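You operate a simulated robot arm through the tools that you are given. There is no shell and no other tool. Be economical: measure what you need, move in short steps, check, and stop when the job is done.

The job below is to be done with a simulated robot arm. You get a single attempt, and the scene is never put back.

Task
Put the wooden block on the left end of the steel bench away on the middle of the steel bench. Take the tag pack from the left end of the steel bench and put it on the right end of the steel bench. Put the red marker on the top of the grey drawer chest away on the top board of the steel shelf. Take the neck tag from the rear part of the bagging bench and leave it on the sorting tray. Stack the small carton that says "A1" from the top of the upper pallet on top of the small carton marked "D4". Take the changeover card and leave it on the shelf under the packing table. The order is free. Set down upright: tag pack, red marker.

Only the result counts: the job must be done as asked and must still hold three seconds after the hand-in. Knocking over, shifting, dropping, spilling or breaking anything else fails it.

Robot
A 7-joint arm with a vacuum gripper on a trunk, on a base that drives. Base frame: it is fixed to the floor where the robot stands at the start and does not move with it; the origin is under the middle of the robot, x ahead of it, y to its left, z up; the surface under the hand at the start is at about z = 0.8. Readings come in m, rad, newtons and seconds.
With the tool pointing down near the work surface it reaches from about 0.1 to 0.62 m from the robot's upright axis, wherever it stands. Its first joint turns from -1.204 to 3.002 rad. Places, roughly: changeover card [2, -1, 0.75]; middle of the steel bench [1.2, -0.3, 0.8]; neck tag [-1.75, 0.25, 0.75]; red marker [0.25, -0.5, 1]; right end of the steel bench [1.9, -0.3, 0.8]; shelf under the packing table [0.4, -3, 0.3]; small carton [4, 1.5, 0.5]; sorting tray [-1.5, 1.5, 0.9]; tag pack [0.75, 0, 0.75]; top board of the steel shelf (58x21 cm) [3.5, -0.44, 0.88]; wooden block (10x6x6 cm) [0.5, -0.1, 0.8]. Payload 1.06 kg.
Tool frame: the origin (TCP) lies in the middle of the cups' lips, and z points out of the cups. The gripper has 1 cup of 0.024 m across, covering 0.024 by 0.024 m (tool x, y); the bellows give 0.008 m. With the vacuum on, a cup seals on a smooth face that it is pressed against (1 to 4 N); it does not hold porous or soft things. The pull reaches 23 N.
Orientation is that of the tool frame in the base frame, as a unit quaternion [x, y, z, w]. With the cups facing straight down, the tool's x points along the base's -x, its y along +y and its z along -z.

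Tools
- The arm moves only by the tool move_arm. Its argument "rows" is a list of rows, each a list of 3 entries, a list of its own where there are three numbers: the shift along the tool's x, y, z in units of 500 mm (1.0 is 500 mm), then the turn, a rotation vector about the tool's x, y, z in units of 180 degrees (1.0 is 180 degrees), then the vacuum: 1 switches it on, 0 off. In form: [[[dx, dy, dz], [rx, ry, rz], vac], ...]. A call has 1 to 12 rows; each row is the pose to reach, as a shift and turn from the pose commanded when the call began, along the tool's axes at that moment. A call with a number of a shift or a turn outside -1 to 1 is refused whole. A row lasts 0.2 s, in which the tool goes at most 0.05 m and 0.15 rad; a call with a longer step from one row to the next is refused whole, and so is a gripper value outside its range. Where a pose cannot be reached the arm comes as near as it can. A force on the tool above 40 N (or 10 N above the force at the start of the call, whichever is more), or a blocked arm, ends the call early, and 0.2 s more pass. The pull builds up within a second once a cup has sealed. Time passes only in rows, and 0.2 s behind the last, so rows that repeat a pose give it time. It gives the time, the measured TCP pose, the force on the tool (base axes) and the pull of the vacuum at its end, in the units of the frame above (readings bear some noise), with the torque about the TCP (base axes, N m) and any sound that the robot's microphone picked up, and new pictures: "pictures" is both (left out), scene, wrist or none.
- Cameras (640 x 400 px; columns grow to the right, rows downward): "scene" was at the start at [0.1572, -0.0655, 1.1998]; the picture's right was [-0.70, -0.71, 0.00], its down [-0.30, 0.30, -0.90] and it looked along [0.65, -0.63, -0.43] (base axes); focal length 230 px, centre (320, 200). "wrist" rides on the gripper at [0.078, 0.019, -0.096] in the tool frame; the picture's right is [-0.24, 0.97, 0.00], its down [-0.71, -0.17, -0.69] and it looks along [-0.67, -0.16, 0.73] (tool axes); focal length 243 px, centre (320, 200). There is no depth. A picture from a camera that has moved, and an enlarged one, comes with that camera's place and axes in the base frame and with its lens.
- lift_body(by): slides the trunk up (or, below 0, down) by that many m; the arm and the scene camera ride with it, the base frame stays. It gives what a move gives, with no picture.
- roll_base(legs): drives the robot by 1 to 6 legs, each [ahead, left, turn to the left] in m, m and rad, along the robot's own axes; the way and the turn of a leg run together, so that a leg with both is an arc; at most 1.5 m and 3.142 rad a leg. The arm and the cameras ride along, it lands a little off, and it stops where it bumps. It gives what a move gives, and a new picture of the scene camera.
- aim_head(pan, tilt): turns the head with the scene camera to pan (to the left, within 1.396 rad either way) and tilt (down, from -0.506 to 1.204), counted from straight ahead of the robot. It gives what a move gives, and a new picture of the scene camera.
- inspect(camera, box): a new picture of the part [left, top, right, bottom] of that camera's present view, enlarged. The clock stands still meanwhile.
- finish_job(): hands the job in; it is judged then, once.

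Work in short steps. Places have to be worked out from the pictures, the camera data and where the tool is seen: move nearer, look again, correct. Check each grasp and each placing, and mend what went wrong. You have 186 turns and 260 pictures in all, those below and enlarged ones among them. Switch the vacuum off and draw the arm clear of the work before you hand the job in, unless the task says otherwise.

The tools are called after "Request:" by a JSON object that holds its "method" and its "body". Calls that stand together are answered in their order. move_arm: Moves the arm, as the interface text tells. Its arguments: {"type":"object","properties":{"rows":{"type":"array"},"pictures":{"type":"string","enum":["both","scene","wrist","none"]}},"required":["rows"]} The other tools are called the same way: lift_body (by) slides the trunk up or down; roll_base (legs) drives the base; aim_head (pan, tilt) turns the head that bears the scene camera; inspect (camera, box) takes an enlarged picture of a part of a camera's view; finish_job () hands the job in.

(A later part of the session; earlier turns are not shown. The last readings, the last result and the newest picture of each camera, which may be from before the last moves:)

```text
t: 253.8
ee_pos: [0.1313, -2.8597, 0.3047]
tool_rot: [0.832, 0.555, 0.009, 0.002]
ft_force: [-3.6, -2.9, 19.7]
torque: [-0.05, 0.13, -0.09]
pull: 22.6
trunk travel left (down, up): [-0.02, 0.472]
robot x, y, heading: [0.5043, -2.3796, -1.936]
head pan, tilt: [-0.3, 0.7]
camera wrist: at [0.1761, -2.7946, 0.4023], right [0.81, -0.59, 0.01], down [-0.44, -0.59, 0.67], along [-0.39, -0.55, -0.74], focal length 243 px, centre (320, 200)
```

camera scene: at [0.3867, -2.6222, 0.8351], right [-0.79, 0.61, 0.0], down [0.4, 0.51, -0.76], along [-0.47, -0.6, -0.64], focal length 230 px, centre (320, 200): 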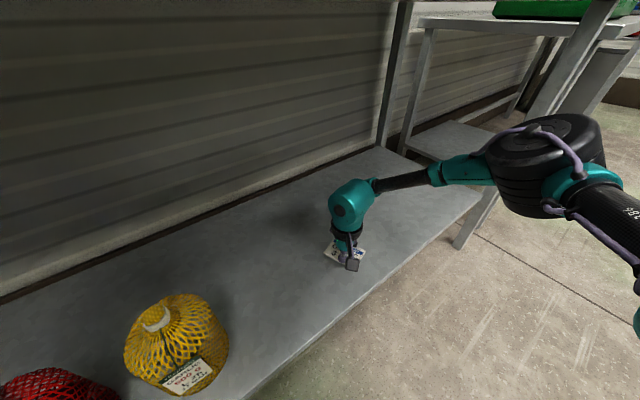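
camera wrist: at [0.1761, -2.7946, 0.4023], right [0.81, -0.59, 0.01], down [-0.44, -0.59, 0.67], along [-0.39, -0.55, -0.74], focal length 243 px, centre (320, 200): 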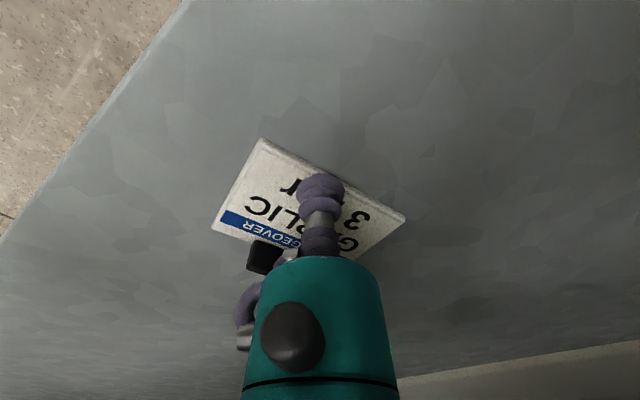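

Firm contact at z≈0.305. Release, back off the pressure and rise 6 cm.

Request:
{"method": "move_arm", "body": {"rows": [[[0, 0, -0.008], [0, 0, 0], 0], [[0, 0, -0.008], [0, 0, 0], 0], [[0, 0, -0.008], [0, 0, 0], 0], [[0, 0, -0.008], [0, 0, 0], 0], [[0, 0, -0.03], [0, 0, 0], 0], [[0, 0, -0.08], [0, 0, 0], 0], [[0, 0, -0.14], [0, 0, 0], 0]], "pictures": "wrist"}}

```text
t: 255.4
ee_pos: [0.1322, -2.8593, 0.3734]
tool_rot: [0.832, 0.555, 0.01, -0.001]
ft_force: [-0.3, 0.6, 0.5]
torque: [0.04, -0.01, -0.02]
pull: 0.0
trunk travel left (down, up): [-0.02, 0.472]
robot x, y, heading: [0.502, -2.3813, -1.926]
head pan, tilt: [-0.3, 0.7]
camera wrist: at [0.177, -2.7964, 0.4705], right [0.81, -0.59, 0.01], down [-0.44, -0.6, 0.67], along [-0.39, -0.55, -0.74], focal length 243 px, centre (320, 200)
```

wrist: 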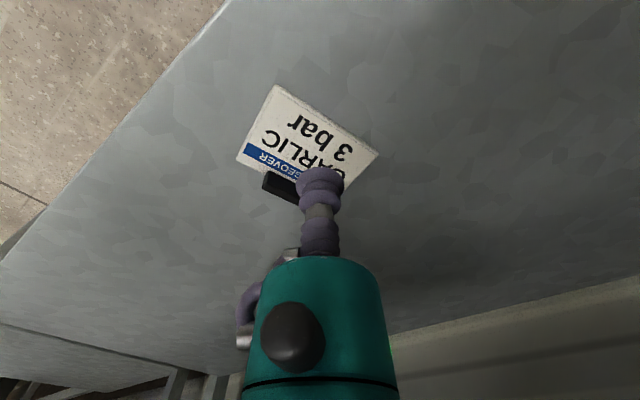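

The card lies on the shelf. I back straight out along the entry path, then raise the trunk and arm.

Request:
{"method": "roll_base", "body": {"legs": [[-0.14, -0.084, 0], [-0.2, -0.17, 0]]}}

Request:
{"method": "lift_body", "body": {"by": 0.33}}

Request:
{"method": "move_arm", "body": {"rows": [[[0, 0, -0.09], [0, 0, 0], 0], [[0, 0, -0.18], [0, 0, 0], 0], [[0, 0, -0.27], [0, 0, 0], 0], [[0.05, 0, -0.35], [0, 0, 0], 0], [[0.1, 0, -0.43], [0, 0, 0], 0], [[0.15, 0, -0.51], [0, 0, 0], 0], [[0.2, 0, -0.59], [0, 0, 0], 0], [[0.28, 0, -0.64], [0, 0, 0], 0], [[0.36, 0, -0.66], [0, 0, 0], 0], [[0.42, 0, -0.66], [0, 0, 0], 0]], "pictures": "none"}}

```text
t: 258.5
ee_pos: [0.0188, -2.4494, 0.3723]
tool_rot: [0.833, 0.553, 0.01, 0.001]
ft_force: [0.3, -0.4, 0.9]
torque: [0.02, 0.05, 0.01]
pull: 0.0
trunk travel left (down, up): [-0.02, 0.472]
robot x, y, heading: [0.3917, -1.9666, -1.941]
head pan, tilt: [-0.3, 0.7]
camera scene: at [0.2753, -2.2142, 0.8351], right [-0.78, 0.62, 0.0], down [0.4, 0.51, -0.76], along [-0.47, -0.6, -0.64], focal length 230 px, centre (320, 200)
```

scene: 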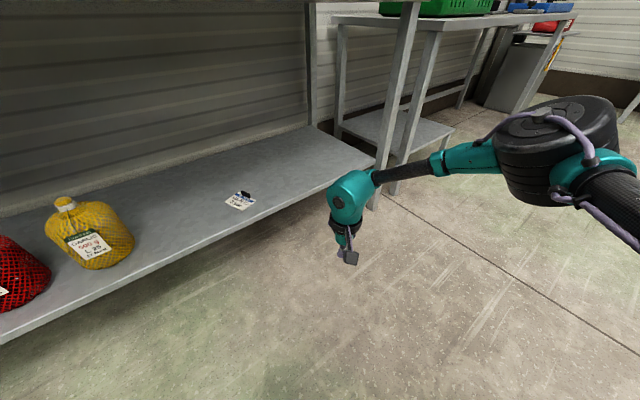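

```text
t: 261.8
ee_pos: [0.0098, -2.4686, 0.8161]
tool_rot: [0.829, 0.549, -0.081, 0.065]
ft_force: [0.6, 0.6, -0.4]
torque: [0.01, 0.01, -0.04]
pull: 0.0
trunk travel left (down, up): [-0.35, 0.142]
robot x, y, heading: [0.3947, -1.9725, -1.938]
head pan, tilt: [-0.3, 0.7]
```

```text
t: 264.0
ee_pos: [0.1116, -2.2114, 1.0975]
tool_rot: [0.829, 0.549, -0.081, 0.064]
ft_force: [0.2, -0.5, 0.9]
torque: [0.02, 0.01, -0.01]
pull: 0.1
trunk travel left (down, up): [-0.35, 0.142]
robot x, y, heading: [0.3931, -1.9702, -1.937]
head pan, tilt: [-0.3, 0.7]
```

The card rests safely on the shelf. I straighten the tool and turn north-west to look at the chest with the red marker.

Request:
{"method": "move_arm", "body": {"rows": [[[0, 0, 0], [0.0028, 0.033, 0], 0], [[0, 0, 0], [0.0055, 0.0656, 0], 0], [[0, 0, 0], [0.0055, 0.0656, 0], 0]], "pictures": "none"}}

Request:
{"method": "roll_base", "body": {"legs": [[0, 0, -2.3]]}}

Request:
{"method": "aim_head", "body": {"pan": -0.3, "tilt": 0.3}}

```text
t: 264.8
ee_pos: [0.1115, -2.2136, 1.0964]
tool_rot: [0.833, 0.553, 0.001, 0.001]
ft_force: [0.5, -0.6, 0.1]
torque: [0.02, 0.01, -0.01]
pull: 0.1
trunk travel left (down, up): [-0.35, 0.142]
robot x, y, heading: [0.3949, -1.9737, -1.938]
head pan, tilt: [-0.3, 0.7]
```

```text
t: 270.7
ee_pos: [0.4081, -1.6004, 1.0974]
tool_rot: [0.84, -0.542, -0.002, 0.001]
ft_force: [-0.6, -0.9, -0.5]
torque: [-0.05, 0.0, -0.02]
pull: 0.0
trunk travel left (down, up): [-0.35, 0.142]
robot x, y, heading: [0.396, -1.9723, 2.028]
head pan, tilt: [-0.3, 0.7]
camera scene: at [0.342, -1.8087, 1.1771], right [0.99, 0.16, 0.0], down [0.1, -0.64, -0.76], along [-0.12, 0.76, -0.64], focal length 230 px, centre (320, 200)
```

scene: 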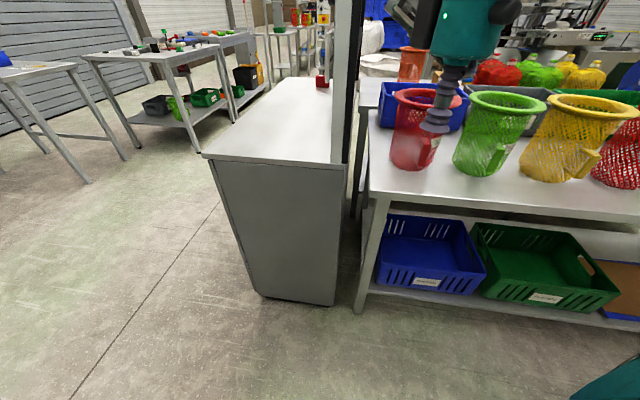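

```text
t: 271.6
ee_pos: [0.4108, -1.601, 1.0979]
tool_rot: [0.84, -0.542, -0.001, 0.0]
ft_force: [0.7, 0.4, 0.3]
torque: [0.04, 0.0, 0.02]
pull: 0.1
trunk travel left (down, up): [-0.35, 0.142]
robot x, y, heading: [0.393, -1.9707, 2.027]
head pan, tilt: [-0.3, 0.3]
camera scene: at [0.3407, -1.8003, 1.2132], right [0.99, 0.16, 0.0], down [0.05, -0.29, -0.96], along [-0.15, 0.94, -0.3], focal length 230 px, centre (320, 200)
```

scene: 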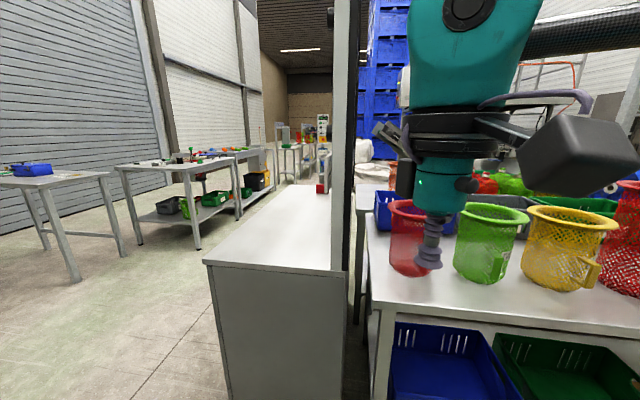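

The chest spans x -0.08–0.32, y -1.27 to -0.4, panel on its east side; the marker is near its north end. I'll drive to the open west side and look.

Request:
{"method": "roll_base", "body": {"legs": [[0.68, 0.77, 0], [0.85, -0.42, 0], [0, 0, -1.7]]}}

Request:
{"method": "aim_head", "body": {"pan": 0.1, "tilt": 0.4}}

```text
t: 287.5
ee_pos: [-0.2341, -0.7953, 1.0981]
tool_rot: [-0.151, 0.989, 0.001, 0.001]
ft_force: [0.3, 0.4, 0.2]
torque: [-0.01, 0.01, -0.01]
pull: 0.1
trunk travel left (down, up): [-0.35, 0.142]
robot x, y, heading: [-0.6026, -0.7326, 0.331]
head pan, tilt: [-0.3, 0.3]
camera scene: at [-0.42, -0.7038, 1.2133], right [0.03, -1.0, 0.0], down [-0.3, -0.01, -0.96], along [0.95, 0.03, -0.3], focal length 230 px, centre (320, 200)
```

scene: 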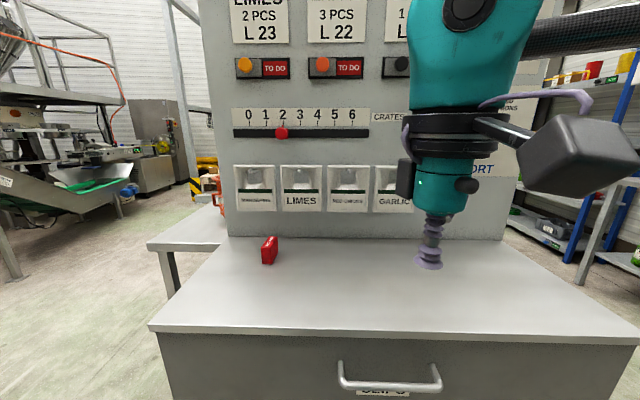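

```text
t: 288.4
ee_pos: [-0.2335, -0.7967, 1.0965]
tool_rot: [-0.151, 0.989, 0.001, 0.001]
ft_force: [-0.7, 0.0, 0.4]
torque: [0.01, 0.01, 0.03]
pull: 0.0
trunk travel left (down, up): [-0.35, 0.142]
robot x, y, heading: [-0.5996, -0.7335, 0.326]
head pan, tilt: [0.099, 0.4]
camera scene: at [-0.4291, -0.6681, 1.204], right [0.42, -0.91, 0.0], down [-0.35, -0.16, -0.92], along [0.84, 0.38, -0.39], focal length 230 px, centre (320, 200)
```

scene: 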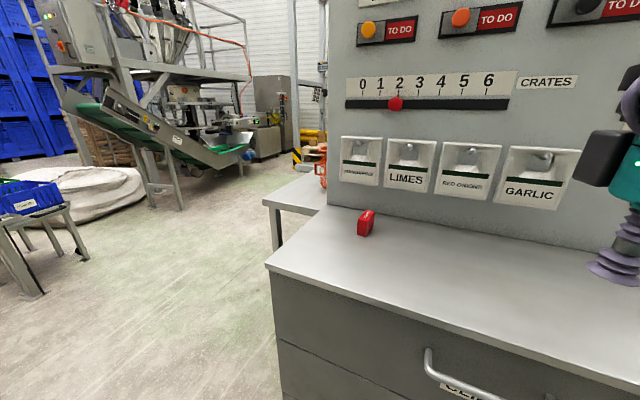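

Marker centre ≈(0.155, -0.546), top z≈0.91; tags hang at x≈0.25. I'll stand at (-0.41, -0.45), heading 0.15, so that the gripper's side block points north, away from the tags.

Request:
{"method": "roll_base", "body": {"legs": [[0.27, 0.207, -0.177]]}}

Request:
{"method": "aim_head", "body": {"pan": -0.3, "tilt": 0.6}}

Request:
{"method": "inspect", "body": {"camera": "scene", "box": [220, 120, 420, 280]}}

```text
t: 290.8
ee_pos: [-0.0453, -0.5903, 1.0964]
tool_rot: [-0.065, 0.998, 0.001, 0.002]
ft_force: [-0.8, 0.5, 0.5]
torque: [0.01, 0.01, 0.02]
pull: 0.1
trunk travel left (down, up): [-0.35, 0.142]
robot x, y, heading: [-0.3959, -0.467, 0.169]
head pan, tilt: [0.099, 0.4]
camera scene: at [-0.2163, -0.4313, 1.204], right [0.26, -0.97, 0.0], down [-0.38, -0.1, -0.92], along [0.89, 0.24, -0.39], focal length 230 px, centre (320, 200)
```

scene: 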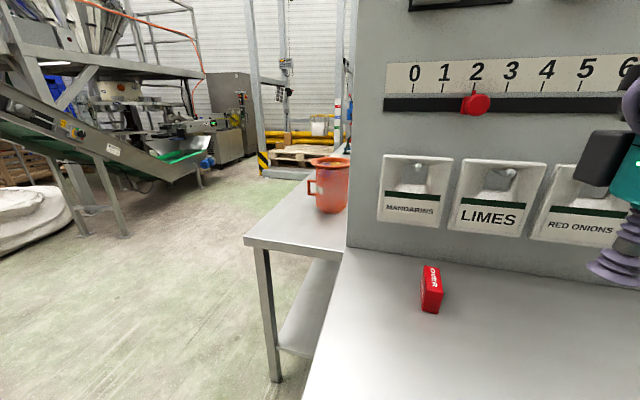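

```text
t: 291.7
ee_pos: [-0.0449, -0.5909, 1.0973]
tool_rot: [-0.066, 0.998, 0.001, 0.0]
ft_force: [0.0, -1.5, -0.3]
torque: [-0.03, 0.0, 0.01]
pull: 0.0
trunk travel left (down, up): [-0.35, 0.142]
robot x, y, heading: [-0.3922, -0.47, 0.165]
head pan, tilt: [-0.3, 0.6]
camera scene: at [-0.2184, -0.4676, 1.1858], right [-0.14, -0.99, 0.0], down [-0.56, 0.08, -0.83], along [0.82, -0.11, -0.56], focal length 230 px, centre (320, 200)
```

scene: 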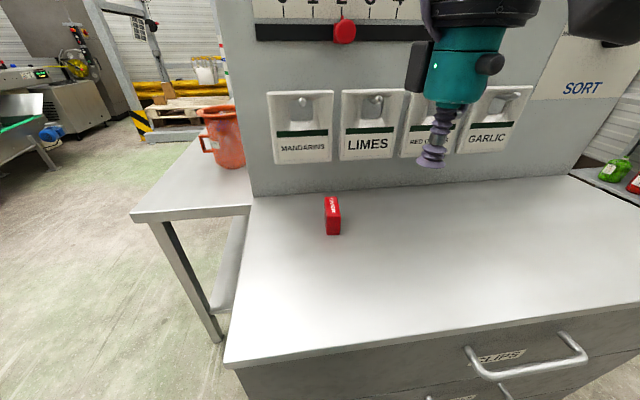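

```text
2.50 times, centred on (320, 200) of scene
camera zoom: at [-0.2184, -0.4676, 1.1858], right [-0.14, -0.99, 0.0], down [-0.56, 0.08, -0.83], along [0.82, -0.11, -0.56], focal length 576 px, centre (320, 200)
```

zoom: 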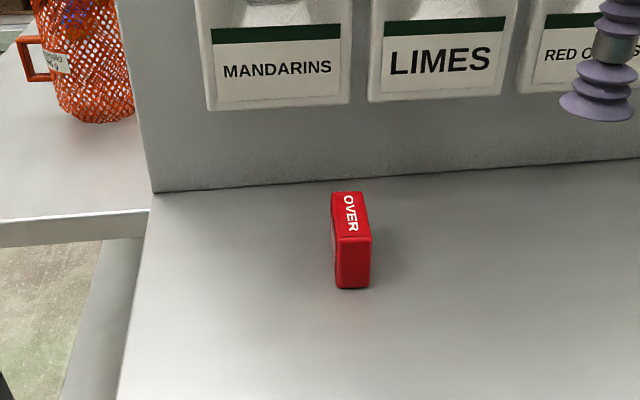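

Marker's top: x 0.137–0.202, y centre -0.545, only 2.7 cm wide, z≈0.905. Move the cup to above (0.168, -0.545) at z≈0.935.

Request:
{"method": "move_arm", "body": {"rows": [[[-0.08, 0.007, 0], [0, 0, 0], 0], [[-0.16, 0.013, 0.02], [0, 0, 0], 0], [[-0.24, 0.02, 0.06], [0, 0, 0], 0], [[-0.31, 0.025, 0.12], [0, 0, 0], 0], [[-0.37, 0.03, 0.19], [0, 0, 0], 0], [[-0.42, 0.034, 0.27], [0, 0, 0], 0], [[-0.432, 0.035, 0.324], [0, 0, 0], 0]]}}

Request:
{"method": "inspect", "body": {"camera": "wrist", "box": [220, 60, 420, 220]}}

```text
t: 293.3
ee_pos: [0.1681, -0.5453, 0.9334]
tool_rot: [-0.067, 0.998, 0.001, 0.001]
ft_force: [-0.5, 0.0, -0.2]
torque: [-0.01, 0.03, -0.03]
pull: 0.1
trunk travel left (down, up): [-0.35, 0.142]
robot x, y, heading: [-0.3954, -0.4668, 0.162]
head pan, tilt: [-0.3, 0.6]
camera scene: at [-0.2183, -0.4677, 1.1858], right [-0.14, -0.99, 0.0], down [-0.56, 0.08, -0.82], along [0.82, -0.11, -0.57], focal length 230 px, centre (320, 200)
camera wrist: at [0.0874, -0.5378, 1.0295], right [0.11, 0.99, 0.0], down [0.72, -0.08, 0.69], along [0.68, -0.07, -0.73], focal length 243 px, centre (320, 200)
```

scene: 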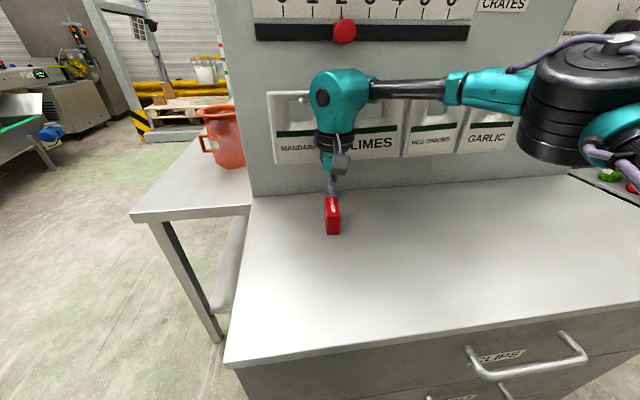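
wrist: 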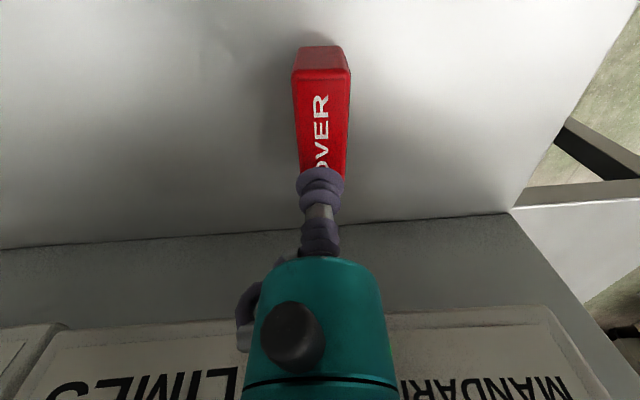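

```text
2.50 times, centred on (320, 140) of wrist
camera zoom: at [0.0874, -0.5378, 1.0295], right [0.11, 0.99, 0.0], down [0.72, -0.08, 0.69], along [0.68, -0.07, -0.73], focal length 606 px, centre (320, 350)
```

zoom: 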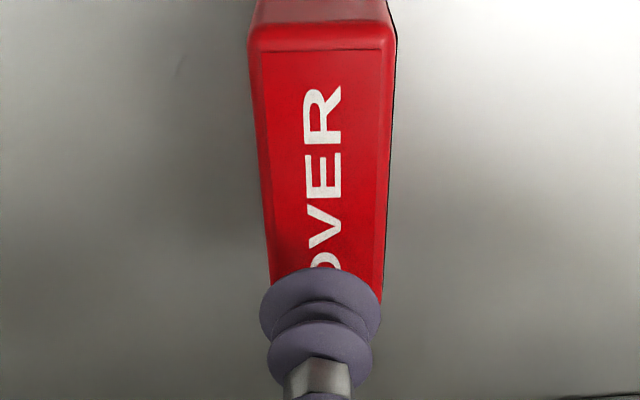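

Laterally centred within a millimetre. Descend with suction.

Request:
{"method": "move_arm", "body": {"rows": [[[0, 0.0, 0.03], [0, 0, 0], 1], [[0, 0.0, 0.05], [0, 0, 0], 1], [[0, 0.0, 0.06], [0, 0, 0], 1], [[0, 0.0, 0.06], [0, 0, 0], 1], [[0, 0.0, 0.06], [0, 0, 0], 1]], "pictures": "none"}}

```text
t: 294.5
ee_pos: [0.1666, -0.5431, 0.905]
tool_rot: [-0.066, 0.998, 0.002, 0.001]
ft_force: [5.6, -3.7, 19.1]
torque: [-0.01, 0.05, 0.03]
pull: 22.9
trunk travel left (down, up): [-0.35, 0.142]
robot x, y, heading: [-0.3956, -0.4689, 0.165]
head pan, tilt: [-0.3, 0.6]
```

Sealed. Lift straight up, then draw back west.

Request:
{"method": "move_arm", "body": {"rows": [[[0, 0, -0.03], [0, 0, 0], 1], [[0, 0, -0.1], [0, 0, 0], 1], [[0.05, 0, -0.17], [0, 0, 0], 1], [[0.11, 0, -0.23], [0, 0, 0], 1], [[0.18, 0, -0.28], [0, 0, 0], 1], [[0.26, 0, -0.32], [0, 0, 0], 1], [[0.34, 0, -0.34], [0, 0, 0], 1], [[0.4, 0, -0.35], [0, 0, 0], 1]]}}

```text
t: 296.3
ee_pos: [-0.0296, -0.5719, 1.0801]
tool_rot: [-0.066, 0.998, 0.001, 0.001]
ft_force: [0.1, -0.2, -1.0]
torque: [0.01, -0.03, 0.05]
pull: 22.6
trunk travel left (down, up): [-0.35, 0.142]
robot x, y, heading: [-0.397, -0.4696, 0.168]
head pan, tilt: [-0.3, 0.6]
camera scene: at [-0.2186, -0.4678, 1.1858], right [-0.14, -0.99, 0.0], down [-0.56, 0.08, -0.83], along [0.82, -0.11, -0.56], focal length 230 px, centre (320, 200)
camera wrist: at [-0.1107, -0.5634, 1.176], right [0.1, 0.99, 0.0], down [0.72, -0.08, 0.69], along [0.68, -0.07, -0.73], focal length 243 px, centre (320, 200)
```

scene: 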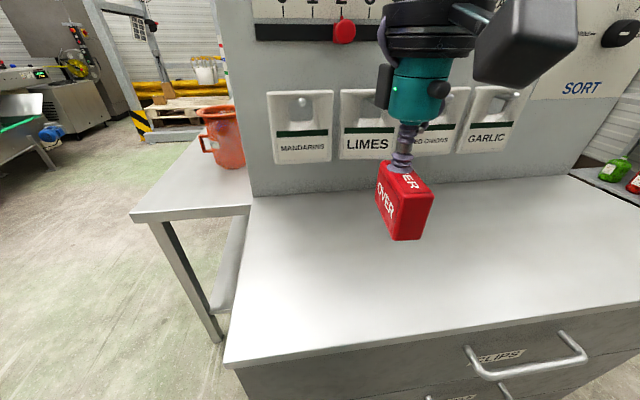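
wrist: 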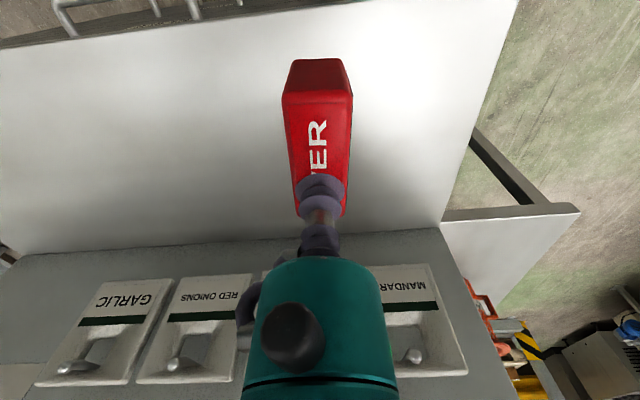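

Held upright. Now drive round the bench's front to the weights cart (the steel shelf at (3.5, -0.44)).

Request:
{"method": "roll_base", "body": {"legs": [[0.17, 1.02, 0], [1.39, -0.18, 0], [1.39, -0.18, -0.1]]}}

Request:
{"method": "aim_head", "body": {"pan": -0.6, "tilt": 0.4}}

```text
t: 318.5
ee_pos: [2.7622, 0.4764, 1.0799]
tool_rot: [-0.045, 0.999, 0.001, 0.001]
ft_force: [-0.1, -0.6, -0.6]
torque: [-0.01, 0.0, 0.02]
pull: 23.2
trunk travel left (down, up): [-0.35, 0.142]
robot x, y, heading: [2.4023, 0.5942, 0.119]
head pan, tilt: [-0.3, 0.6]
camera scene: at [2.5783, 0.5882, 1.1857], right [-0.18, -0.98, 0.0], down [-0.56, 0.1, -0.82], along [0.81, -0.15, -0.57], focal length 230 px, centre (320, 200)
```

scene: 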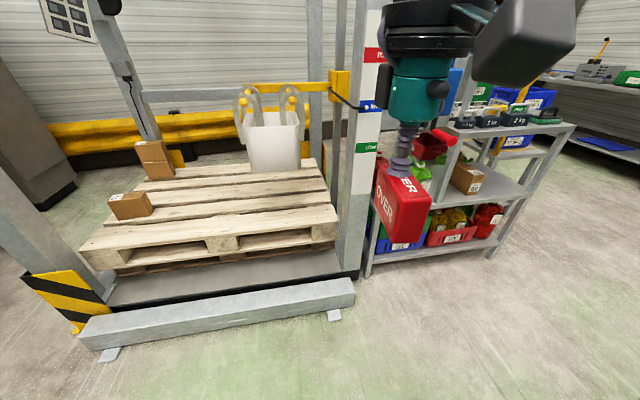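

```text
t: 319.3
ee_pos: [2.7622, 0.4779, 1.0803]
tool_rot: [-0.045, 0.999, 0.001, 0.001]
ft_force: [-0.6, -1.0, -1.0]
torque: [0.0, 0.0, -0.04]
pull: 22.7
trunk travel left (down, up): [-0.35, 0.142]
robot x, y, heading: [2.403, 0.5943, 0.121]
head pan, tilt: [-0.6, 0.4]
camera scene: at [2.5735, 0.5613, 1.2039], right [-0.46, -0.89, 0.0], down [-0.35, 0.18, -0.92], along [0.82, -0.42, -0.39], focal length 230 px, centre (320, 200)
```

scene: 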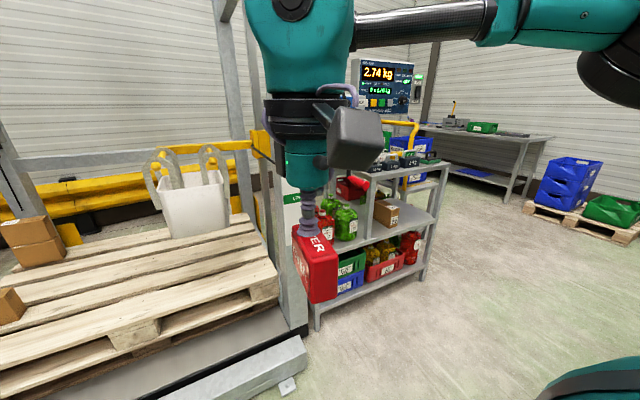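

I'll go south past the gate first, then east toward the cart, and view its top board.

Request:
{"method": "roll_base", "body": {"legs": [[0.1, -0.85, -0.12], [0.25, 0, 0]]}}

Request:
{"method": "aim_head", "body": {"pan": -0.1, "tilt": 0.5}}

```text
t: 324.0
ee_pos: [2.8879, -0.0393, 1.0806]
tool_rot: [0.0, 1.0, -0.001, 0.0]
ft_force: [-0.5, -0.4, -1.3]
torque: [0.03, -0.04, -0.02]
pull: 22.8
trunk travel left (down, up): [-0.35, 0.142]
robot x, y, heading: [2.5362, 0.1018, 0.032]
head pan, tilt: [-0.6, 0.4]
stopped in leg 1: the robot was blocked; the commanded pose is now the measured one
camera scene: at [2.7041, 0.062, 1.2045], right [-0.53, -0.85, 0.0], down [-0.33, 0.2, -0.92], along [0.78, -0.49, -0.39], focal length 230 px, centre (320, 200)
```

scene: 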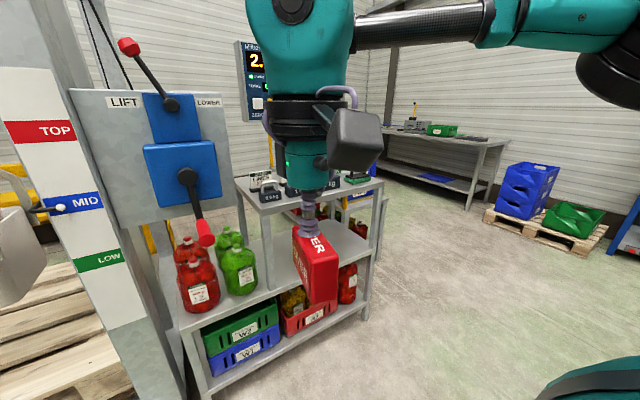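

```text
t: 324.9
ee_pos: [2.8857, -0.0381, 1.0814]
tool_rot: [-0.002, 1.0, -0.001, -0.001]
ft_force: [-0.3, -0.7, 0.1]
torque: [-0.01, -0.04, 0.0]
pull: 22.6
trunk travel left (down, up): [-0.35, 0.142]
robot x, y, heading: [2.5314, 0.1016, 0.039]
head pan, tilt: [-0.099, 0.499]
camera scene: at [2.7163, 0.107, 1.195], right [-0.06, -1.0, 0.01], down [-0.48, 0.02, -0.88], along [0.88, -0.06, -0.48], focal length 230 px, centre (320, 200)
```

scene: 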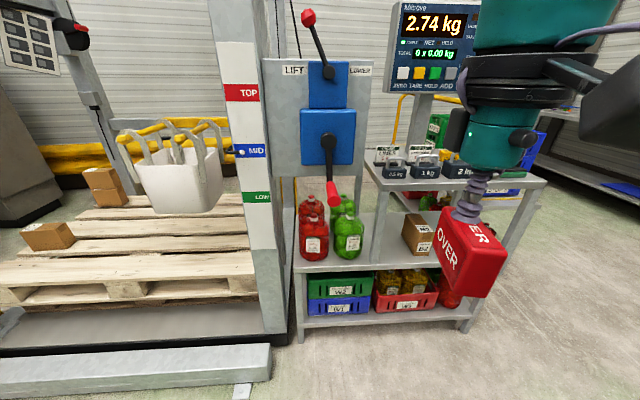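

I bumped lightly, likely against the bench's end leg. I'll go east a little, then south, keeping off the LIFT lever, then east to face the cart's top board.

Request:
{"method": "roll_base", "body": {"legs": [[0.15, 0, 0], [0, -0.4, -0.03], [0.15, 0, 0]]}}

Request:
{"method": "aim_head", "body": {"pan": 0.0, "tilt": 0.5}}

```text
t: 330.9
ee_pos: [3.1997, -0.4403, 1.0809]
tool_rot: [0.01, 1.0, 0.002, -0.001]
ft_force: [-0.8, 0.5, -0.5]
torque: [-0.03, 0.04, 0.0]
pull: 22.6
trunk travel left (down, up): [-0.35, 0.142]
robot x, y, heading: [2.8536, -0.2848, 0.02]
head pan, tilt: [-0.099, 0.499]
camera scene: at [3.0336, -0.2915, 1.1947], right [-0.08, -1.0, 0.0], down [-0.48, 0.04, -0.88], along [0.87, -0.07, -0.48], focal length 230 px, centre (320, 200)
```

scene: 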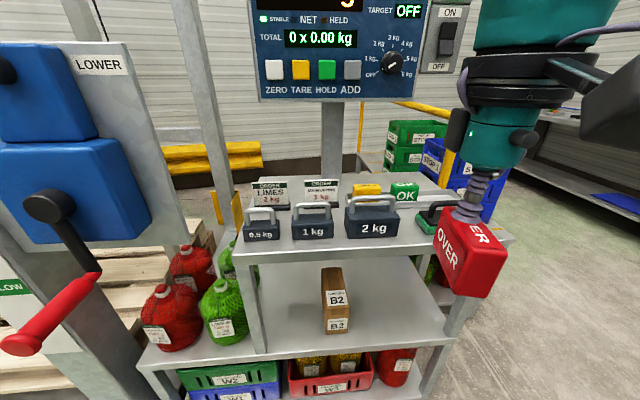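

```text
t: 331.6
ee_pos: [3.2009, -0.4403, 1.0784]
tool_rot: [0.01, 1.0, 0.002, -0.001]
ft_force: [-0.3, 0.7, -0.7]
torque: [0.01, -0.02, -0.02]
pull: 22.5
trunk travel left (down, up): [-0.35, 0.142]
robot x, y, heading: [2.8524, -0.2887, 0.014]
head pan, tilt: [0.0, 0.499]
camera scene: at [3.0333, -0.2824, 1.1949], right [0.02, -1.0, 0.0], down [-0.48, -0.01, -0.88], along [0.88, 0.01, -0.48], focal length 230 px, centre (320, 200)
```

scene: 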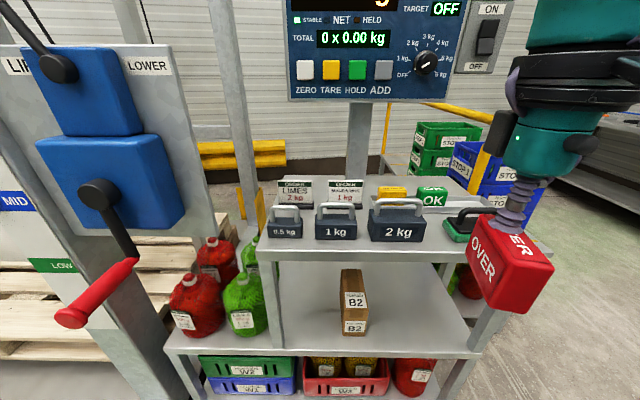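

The top board carries three weights, signs, an OK block and a green tool. I'll look via the wrist camera for free space at its right part.

Request:
{"method": "inspect", "body": {"camera": "wrist", "box": [0, 0, 640, 400]}}

Request:
{"method": "inspect", "body": {"camera": "scene", "box": [250, 160, 560, 300]}}

```text
1.00 times, centred on (320, 200) of wrist (not enlarged: the box is as wide or as high as the picture)
camera zoom: at [3.1212, -0.4201, 1.1751], right [0.25, 0.97, 0.0], down [0.71, -0.19, 0.68], along [0.66, -0.17, -0.73], focal length 243 px, centre (320, 200)
```

zoom: 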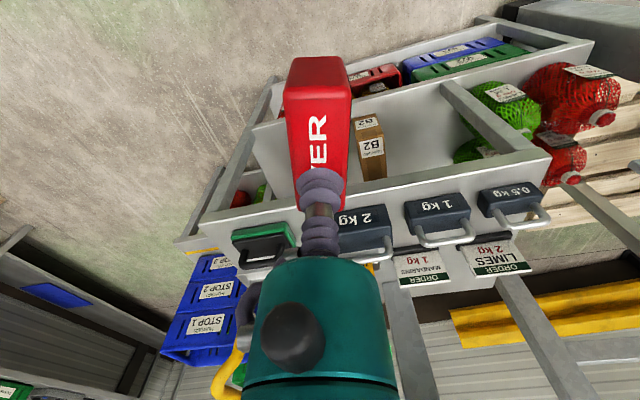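

```text
2.06 times, centred on (405, 230) of scene
camera zoom: at [3.0333, -0.2824, 1.1949], right [0.02, -1.0, 0.0], down [-0.48, -0.01, -0.88], along [0.88, 0.01, -0.48], focal length 476 px, centre (144, 138)
```

zoom: 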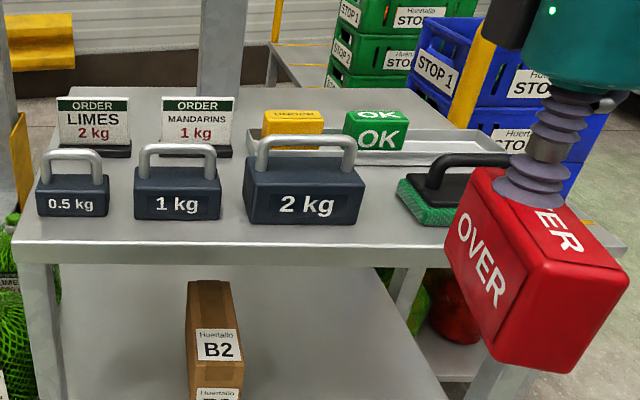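

The board spans x 3.39–3.60, y -0.15…-0.74. South of the green tool (its end at y≈-0.676) there's free space at about (3.46, -0.708). I'll shift the base there and view again.

Request:
{"method": "roll_base", "body": {"legs": [[0.05, -0.25, 0]]}}

Request:
{"method": "inspect", "body": {"camera": "wrist", "box": [0, 0, 640, 400]}}

Request:
{"method": "inspect", "body": {"camera": "scene", "box": [200, 140, 500, 300]}}

```text
t: 334.4
ee_pos: [3.2506, -0.6937, 1.0793]
tool_rot: [0.013, 1.0, 0.002, -0.001]
ft_force: [-0.3, 0.6, -1.2]
torque: [0.01, -0.02, 0.0]
pull: 22.7
trunk travel left (down, up): [-0.35, 0.142]
robot x, y, heading: [2.9012, -0.5363, 0.008]
head pan, tilt: [0.0, 0.499]
camera scene: at [3.0855, -0.5354, 1.1948], right [0.01, -1.0, 0.0], down [-0.48, 0.0, -0.88], along [0.88, 0.01, -0.48], focal length 230 px, centre (320, 200)
```

scene: 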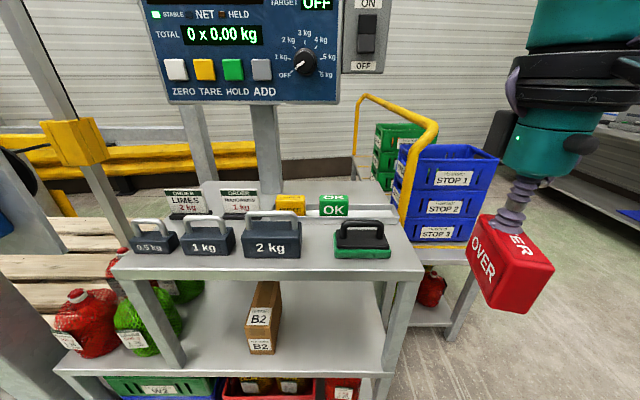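

```text
1.00 times, centred on (320, 200) of wrist (not enlarged: the box is as wide or as high as the picture)
camera zoom: at [3.1723, -0.6738, 1.175], right [0.26, 0.97, 0.0], down [0.7, -0.19, 0.68], along [0.66, -0.18, -0.73], focal length 243 px, centre (320, 200)
```

zoom: 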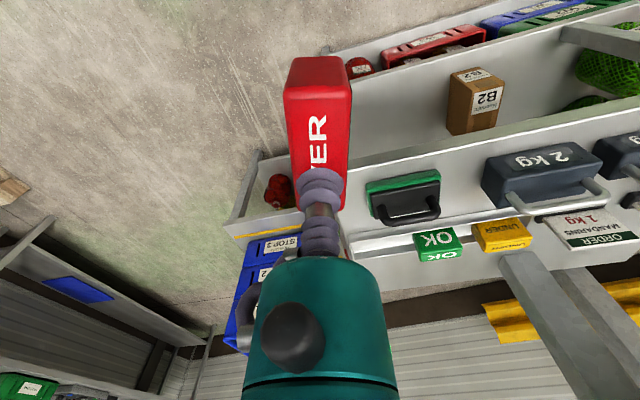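

```text
2.13 times, centred on (350, 220) of scene
camera zoom: at [3.0855, -0.5354, 1.1948], right [0.01, -1.0, 0.0], down [-0.48, 0.0, -0.88], along [0.88, 0.01, -0.48], focal length 492 px, centre (256, 157)
```

zoom: 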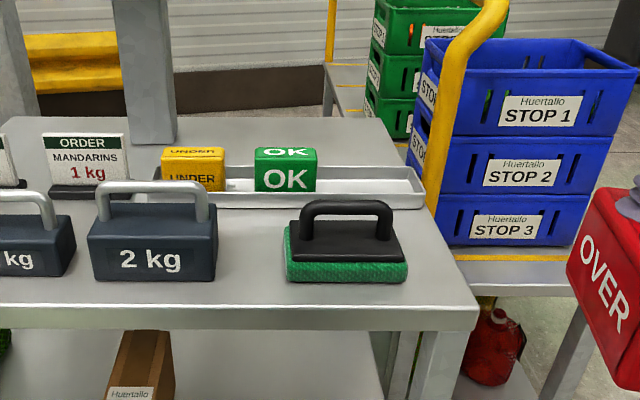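

Clear view: between the 2 kg weight (edge y≈-0.496) and the green scrubber (edge y≈-0.557) there's a 6 cm gap at x≈3.455. The marker is turned about -0.25 rad, so I'll shift the base 0.1 left and rotate the tool +0.25 rad to align it with x.

Request:
{"method": "roll_base", "body": {"legs": [[0, 0.1, 0]]}}

Request:
{"method": "move_arm", "body": {"rows": [[[0, 0, 0], [0, 0, -0.04], 1], [[0, 0, 0], [0, 0, -0.08], 1], [[0, 0, 0], [0, 0, -0.08], 1]]}}

```text
t: 336.0
ee_pos: [3.2497, -0.5941, 1.0799]
tool_rot: [0.014, 1.0, 0.002, -0.001]
ft_force: [0.3, 0.3, -0.8]
torque: [0.0, -0.04, -0.02]
pull: 22.8
trunk travel left (down, up): [-0.35, 0.142]
robot x, y, heading: [2.902, -0.4361, 0.002]
head pan, tilt: [0.0, 0.499]
camera scene: at [3.0847, -0.435, 1.1949], right [0.01, -1.0, 0.0], down [-0.48, 0.0, -0.88], along [0.88, 0.01, -0.48], focal length 230 px, centre (320, 200)
```

scene: 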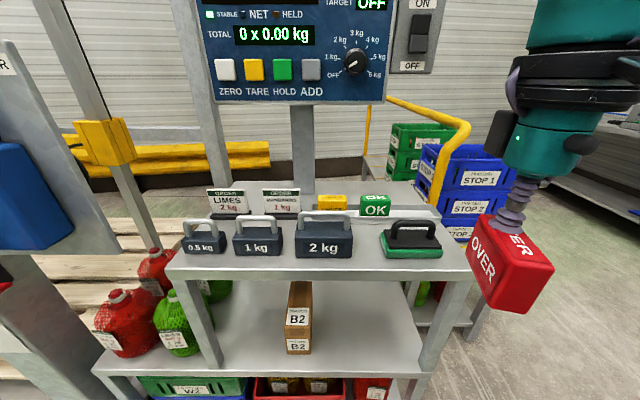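

```text
t: 336.8
ee_pos: [3.2493, -0.5947, 1.079]
tool_rot: [-0.113, 0.994, 0.002, -0.001]
ft_force: [-0.3, -0.5, -1.0]
torque: [0.02, 0.01, 0.0]
pull: 22.7
trunk travel left (down, up): [-0.35, 0.142]
robot x, y, heading: [2.9019, -0.4371, 0.009]
head pan, tilt: [0.0, 0.499]
camera scene: at [3.0847, -0.4353, 1.1949], right [0.01, -1.0, 0.0], down [-0.48, 0.0, -0.88], along [0.88, 0.01, -0.48], focal length 230 px, centre (320, 200)
camera wrist: at [3.1687, -0.5946, 1.1746], right [0.01, 1.0, 0.0], down [0.73, -0.01, 0.68], along [0.68, -0.01, -0.73], focal length 243 px, centre (320, 200)
```

scene: 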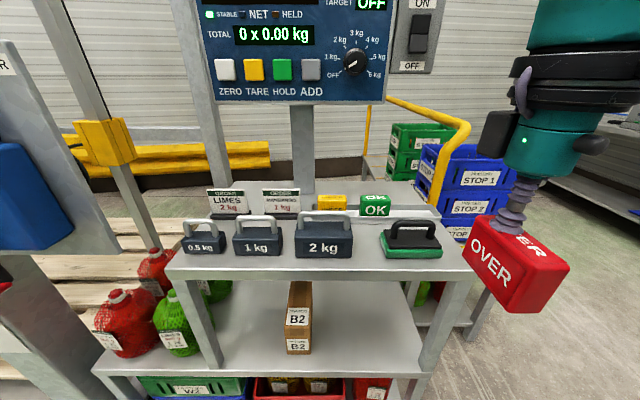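
wrist: 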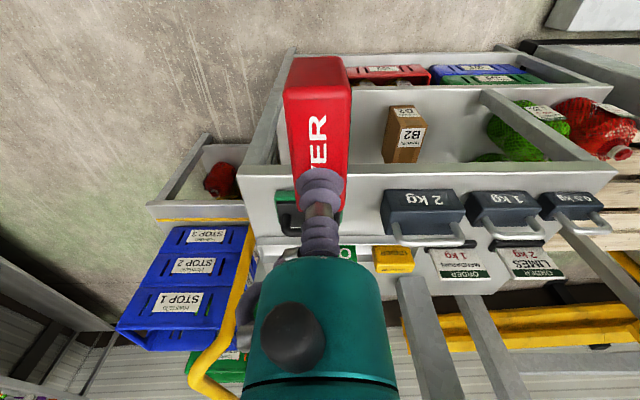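

Aligned. Moving above the gap at (3.465, -0.522) and partly down.

Request:
{"method": "move_arm", "body": {"rows": [[[-0.08, 0.008, 0], [0, 0, 0], 1], [[-0.16, 0.015, 0], [0, 0, 0], 1], [[-0.24, 0.023, 0], [0, 0, 0], 1], [[-0.32, 0.03, 0], [0, 0, 0], 1], [[-0.4, 0.038, 0], [0, 0, 0], 1], [[-0.4526, 0.044, 0], [0, 0, 0], 1], [[-0.4526, 0.044, 0.05], [0, 0, 0], 1]]}}

Request:
{"method": "inspect", "body": {"camera": "scene", "box": [260, 150, 480, 290]}}

```text
t: 338.4
ee_pos: [3.4114, -0.5788, 1.0435]
tool_rot: [-0.111, 0.994, 0.003, 0.0]
ft_force: [-0.3, 0.0, -1.2]
torque: [0.0, -0.03, 0.03]
pull: 22.8
out of reach, approached as far as the arm can: row 4, 5, 6, 7
trunk travel left (down, up): [-0.35, 0.142]
robot x, y, heading: [2.9017, -0.4339, 0.007]
head pan, tilt: [0.0, 0.499]
camera scene: at [3.085, -0.4353, 1.1948], right [0.01, -1.0, 0.0], down [-0.48, 0.0, -0.88], along [0.88, 0.01, -0.48], focal length 230 px, centre (320, 200)
camera wrist: at [3.3307, -0.5792, 1.1395], right [0.01, 1.0, 0.0], down [0.73, -0.01, 0.68], along [0.68, -0.01, -0.73], focal length 243 px, centre (320, 200)
```

scene: 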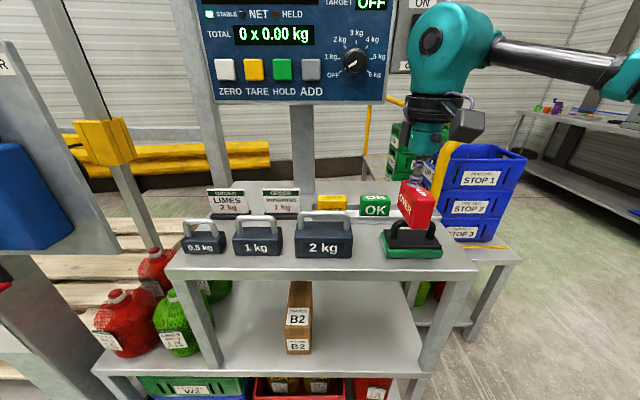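
wrist: 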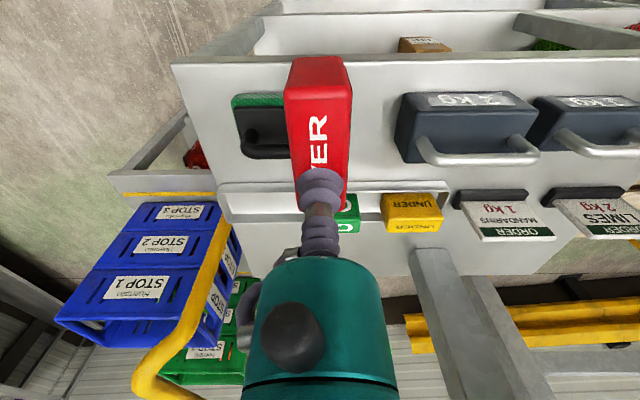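

```text
2.86 times, centred on (370, 220) of scene
camera zoom: at [3.085, -0.4353, 1.1948], right [0.01, -1.0, 0.0], down [-0.48, 0.0, -0.88], along [0.88, 0.01, -0.48], focal length 658 px, centre (177, 143)
```

zoom: 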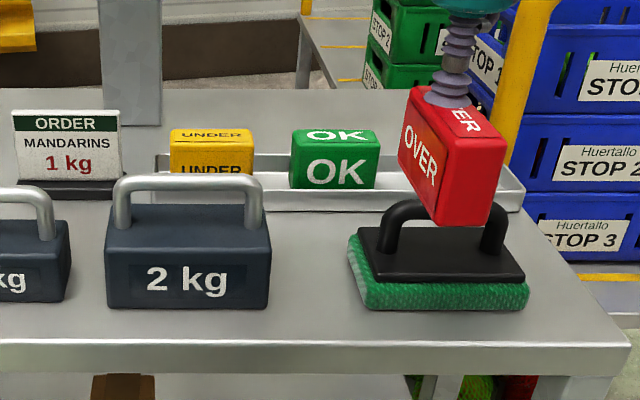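

Stuck on reach at this height. Raise the trunk 0.14 and bring the base a bit closer (5 cm ahead, 4 cm left).

Request:
{"method": "lift_body", "body": {"by": 0.14}}

Request:
{"method": "roll_base", "body": {"legs": [[0.05, 0.045, 0]]}}

```text
t: 340.0
ee_pos: [3.3297, -0.5813, 1.3518]
tool_rot: [-0.11, 0.978, -0.017, 0.177]
ft_force: [0.9, 0.2, -1.5]
torque: [0.04, 0.01, 0.02]
pull: 22.9
trunk travel left (down, up): [-0.49, 0.002]
robot x, y, heading: [2.9001, -0.4357, 0.006]
head pan, tilt: [0.0, 0.499]
```

```text
t: 341.1
ee_pos: [3.3782, -0.5342, 1.3533]
tool_rot: [-0.11, 0.978, -0.017, 0.175]
ft_force: [0.6, -0.4, -0.1]
torque: [-0.04, 0.04, -0.03]
pull: 22.3
trunk travel left (down, up): [-0.49, 0.002]
robot x, y, heading: [2.9552, -0.3914, 0.004]
head pan, tilt: [0.0, 0.499]
camera scene: at [3.0466, -0.39, 1.3495], right [0.01, -1.0, 0.0], down [-0.48, 0.0, -0.88], along [0.88, 0.01, -0.48], focal length 230 px, centre (320, 200)
```

scene: 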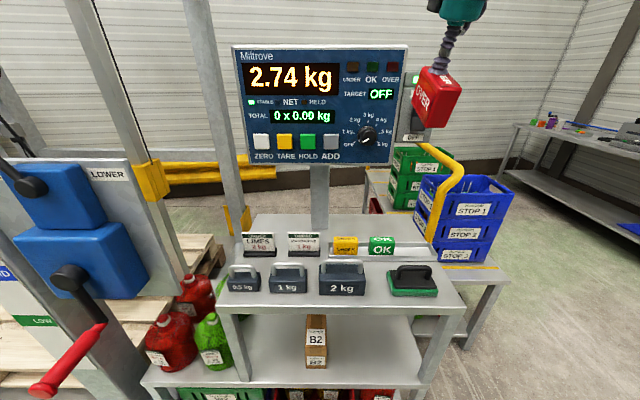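

The lift tilted the arm (unreached command). I'll straighten the tool while lowering 15 cm.

Request:
{"method": "move_arm", "body": {"rows": [[[0.025, 0.005, 0.07], [-0.006, 0.028, 0], 1], [[0.05, 0.011, 0.14], [-0.012, 0.055, 0], 1], [[0.076, 0.016, 0.21], [-0.018, 0.083, 0], 1], [[0.101, 0.022, 0.281], [-0.0233, 0.11, 0], 1], [[0.101, 0.022, 0.281], [-0.0233, 0.11, 0], 1]], "pictures": "scene"}}

```text
t: 342.3
ee_pos: [3.3792, -0.5327, 1.2028]
tool_rot: [-0.112, 0.994, 0.0, 0.001]
ft_force: [0.5, -0.8, -0.7]
torque: [0.01, 0.03, 0.03]
pull: 22.7
trunk travel left (down, up): [-0.49, 0.002]
robot x, y, heading: [2.957, -0.3875, 0.006]
head pan, tilt: [0.0, 0.499]
camera scene: at [3.0456, -0.3905, 1.3497], right [0.01, -1.0, 0.0], down [-0.48, 0.0, -0.88], along [0.88, 0.01, -0.48], focal length 230 px, centre (320, 200)
```

scene: 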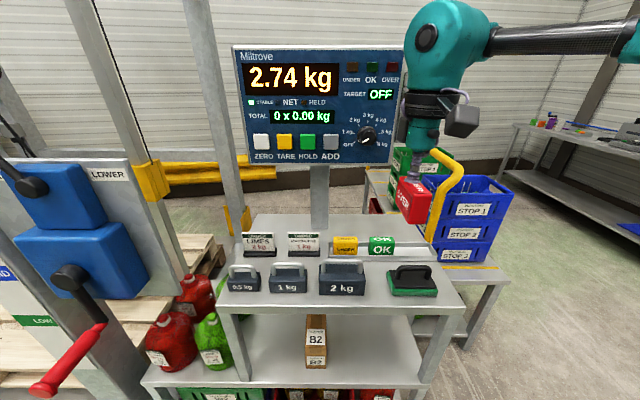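

Gap confirmed: centre y≈-0.5225. Lower in front, then move in over the gap.

Request:
{"method": "move_arm", "body": {"rows": [[[0, 0, 0.09], [0, 0, 0], 1], [[0, 0, 0.18], [0, 0, 0], 1], [[0, 0, 0.25], [0, 0, 0], 1], [[-0.06, -0.007, 0.26], [0, 0, 0], 1], [[-0.12, -0.013, 0.26], [0, 0, 0], 1], [[-0.172, -0.019, 0.26], [0, 0, 0], 1], [[-0.172, -0.019, 0.26], [0, 0, 0], 1]]}}

Request:
{"method": "inspect", "body": {"camera": "scene", "box": [300, 180, 480, 320]}}

```text
t: 343.9
ee_pos: [3.4366, -0.5483, 1.0751]
tool_rot: [-0.112, 0.994, 0.0, 0.002]
ft_force: [0.4, -0.9, -0.7]
torque: [0.0, 0.0, 0.04]
pull: 22.9
out of reach, approached as far as the arm can: row 5, 6, 7
trunk travel left (down, up): [-0.49, 0.002]
robot x, y, heading: [2.9496, -0.3908, 0.008]
head pan, tilt: [0.0, 0.499]
camera scene: at [3.0458, -0.3905, 1.3496], right [0.01, -1.0, 0.0], down [-0.48, 0.0, -0.88], along [0.88, 0.01, -0.48], focal length 230 px, centre (320, 200)
camera wrist: at [3.3556, -0.548, 1.1715], right [0.01, 1.0, 0.0], down [0.73, -0.01, 0.69], along [0.69, -0.01, -0.73], focal length 243 px, centre (320, 200)
```

scene: 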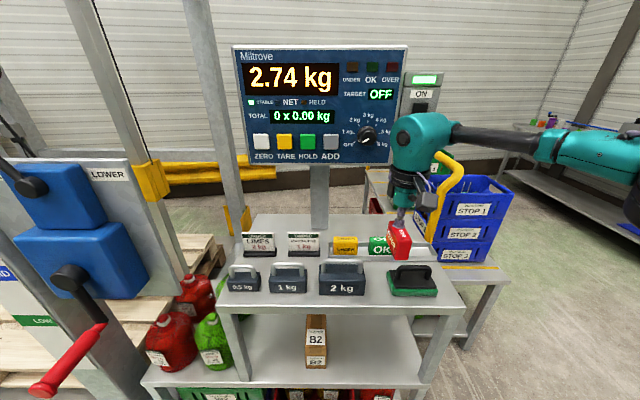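
wrist: 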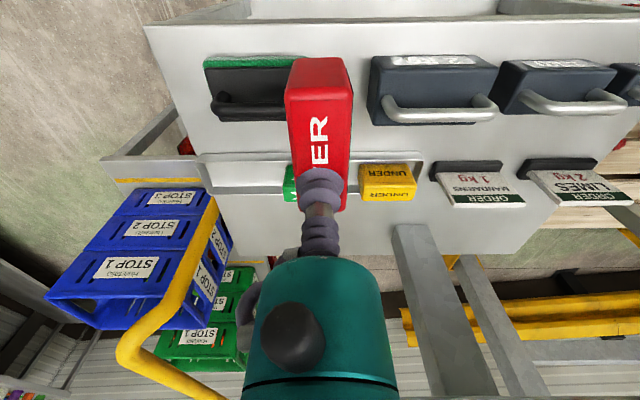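

```text
2.86 times, centred on (390, 250) of scene
camera zoom: at [3.0458, -0.3905, 1.3496], right [0.01, -1.0, 0.0], down [-0.48, 0.0, -0.88], along [0.88, 0.01, -0.48], focal length 658 px, centre (120, 57)
```

zoom: 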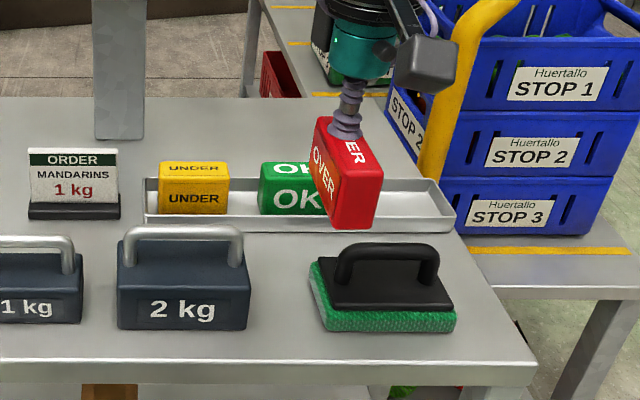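

The tool's yaw relative to the body limits the reach here. I'll retract, turn the base by +0.22 rad so the tool is straight relative to the robot, and re-approach.

Request:
{"method": "move_arm", "body": {"rows": [[[0.08, 0, -0.02], [0, 0, 0], 1], [[0.16, 0, -0.05], [0, 0, 0], 1], [[0.24, 0, -0.08], [0, 0, 0], 1], [[0.32, 0, -0.1], [0, 0, 0], 1], [[0.32, 0, -0.1], [0, 0, 0.04], 1], [[0.32, 0, -0.1], [0, 0, 0.072], 1]], "pictures": "none"}}

Request:
{"method": "roll_base", "body": {"legs": [[-0.04, -0.085, 0.22]]}}

```text
t: 345.3
ee_pos: [3.2806, -0.5829, 1.1259]
tool_rot: [0.002, 1.0, 0.001, 0.0]
ft_force: [-0.1, 0.7, -0.6]
torque: [-0.05, -0.04, -0.02]
pull: 22.7
trunk travel left (down, up): [-0.49, 0.002]
robot x, y, heading: [2.95, -0.3918, 0.005]
head pan, tilt: [0.0, 0.499]
```

```text
t: 346.7
ee_pos: [3.2857, -0.594, 1.1243]
tool_rot: [-0.108, 0.994, 0.001, 0.001]
ft_force: [0.0, 0.1, -0.4]
torque: [0.01, 0.0, 0.0]
pull: 23.4
trunk travel left (down, up): [-0.49, 0.002]
robot x, y, heading: [2.9171, -0.4802, 0.223]
head pan, tilt: [0.0, 0.499]
camera scene: at [3.0137, -0.4591, 1.3496], right [0.22, -0.97, 0.0], down [-0.47, -0.11, -0.88], along [0.86, 0.2, -0.48], focal length 230 px, centre (320, 200)
```

scene: 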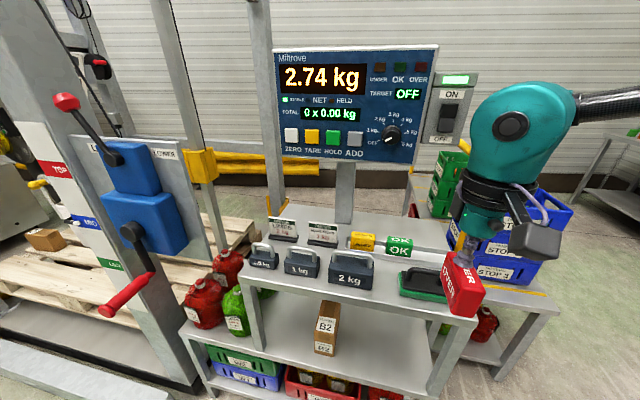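

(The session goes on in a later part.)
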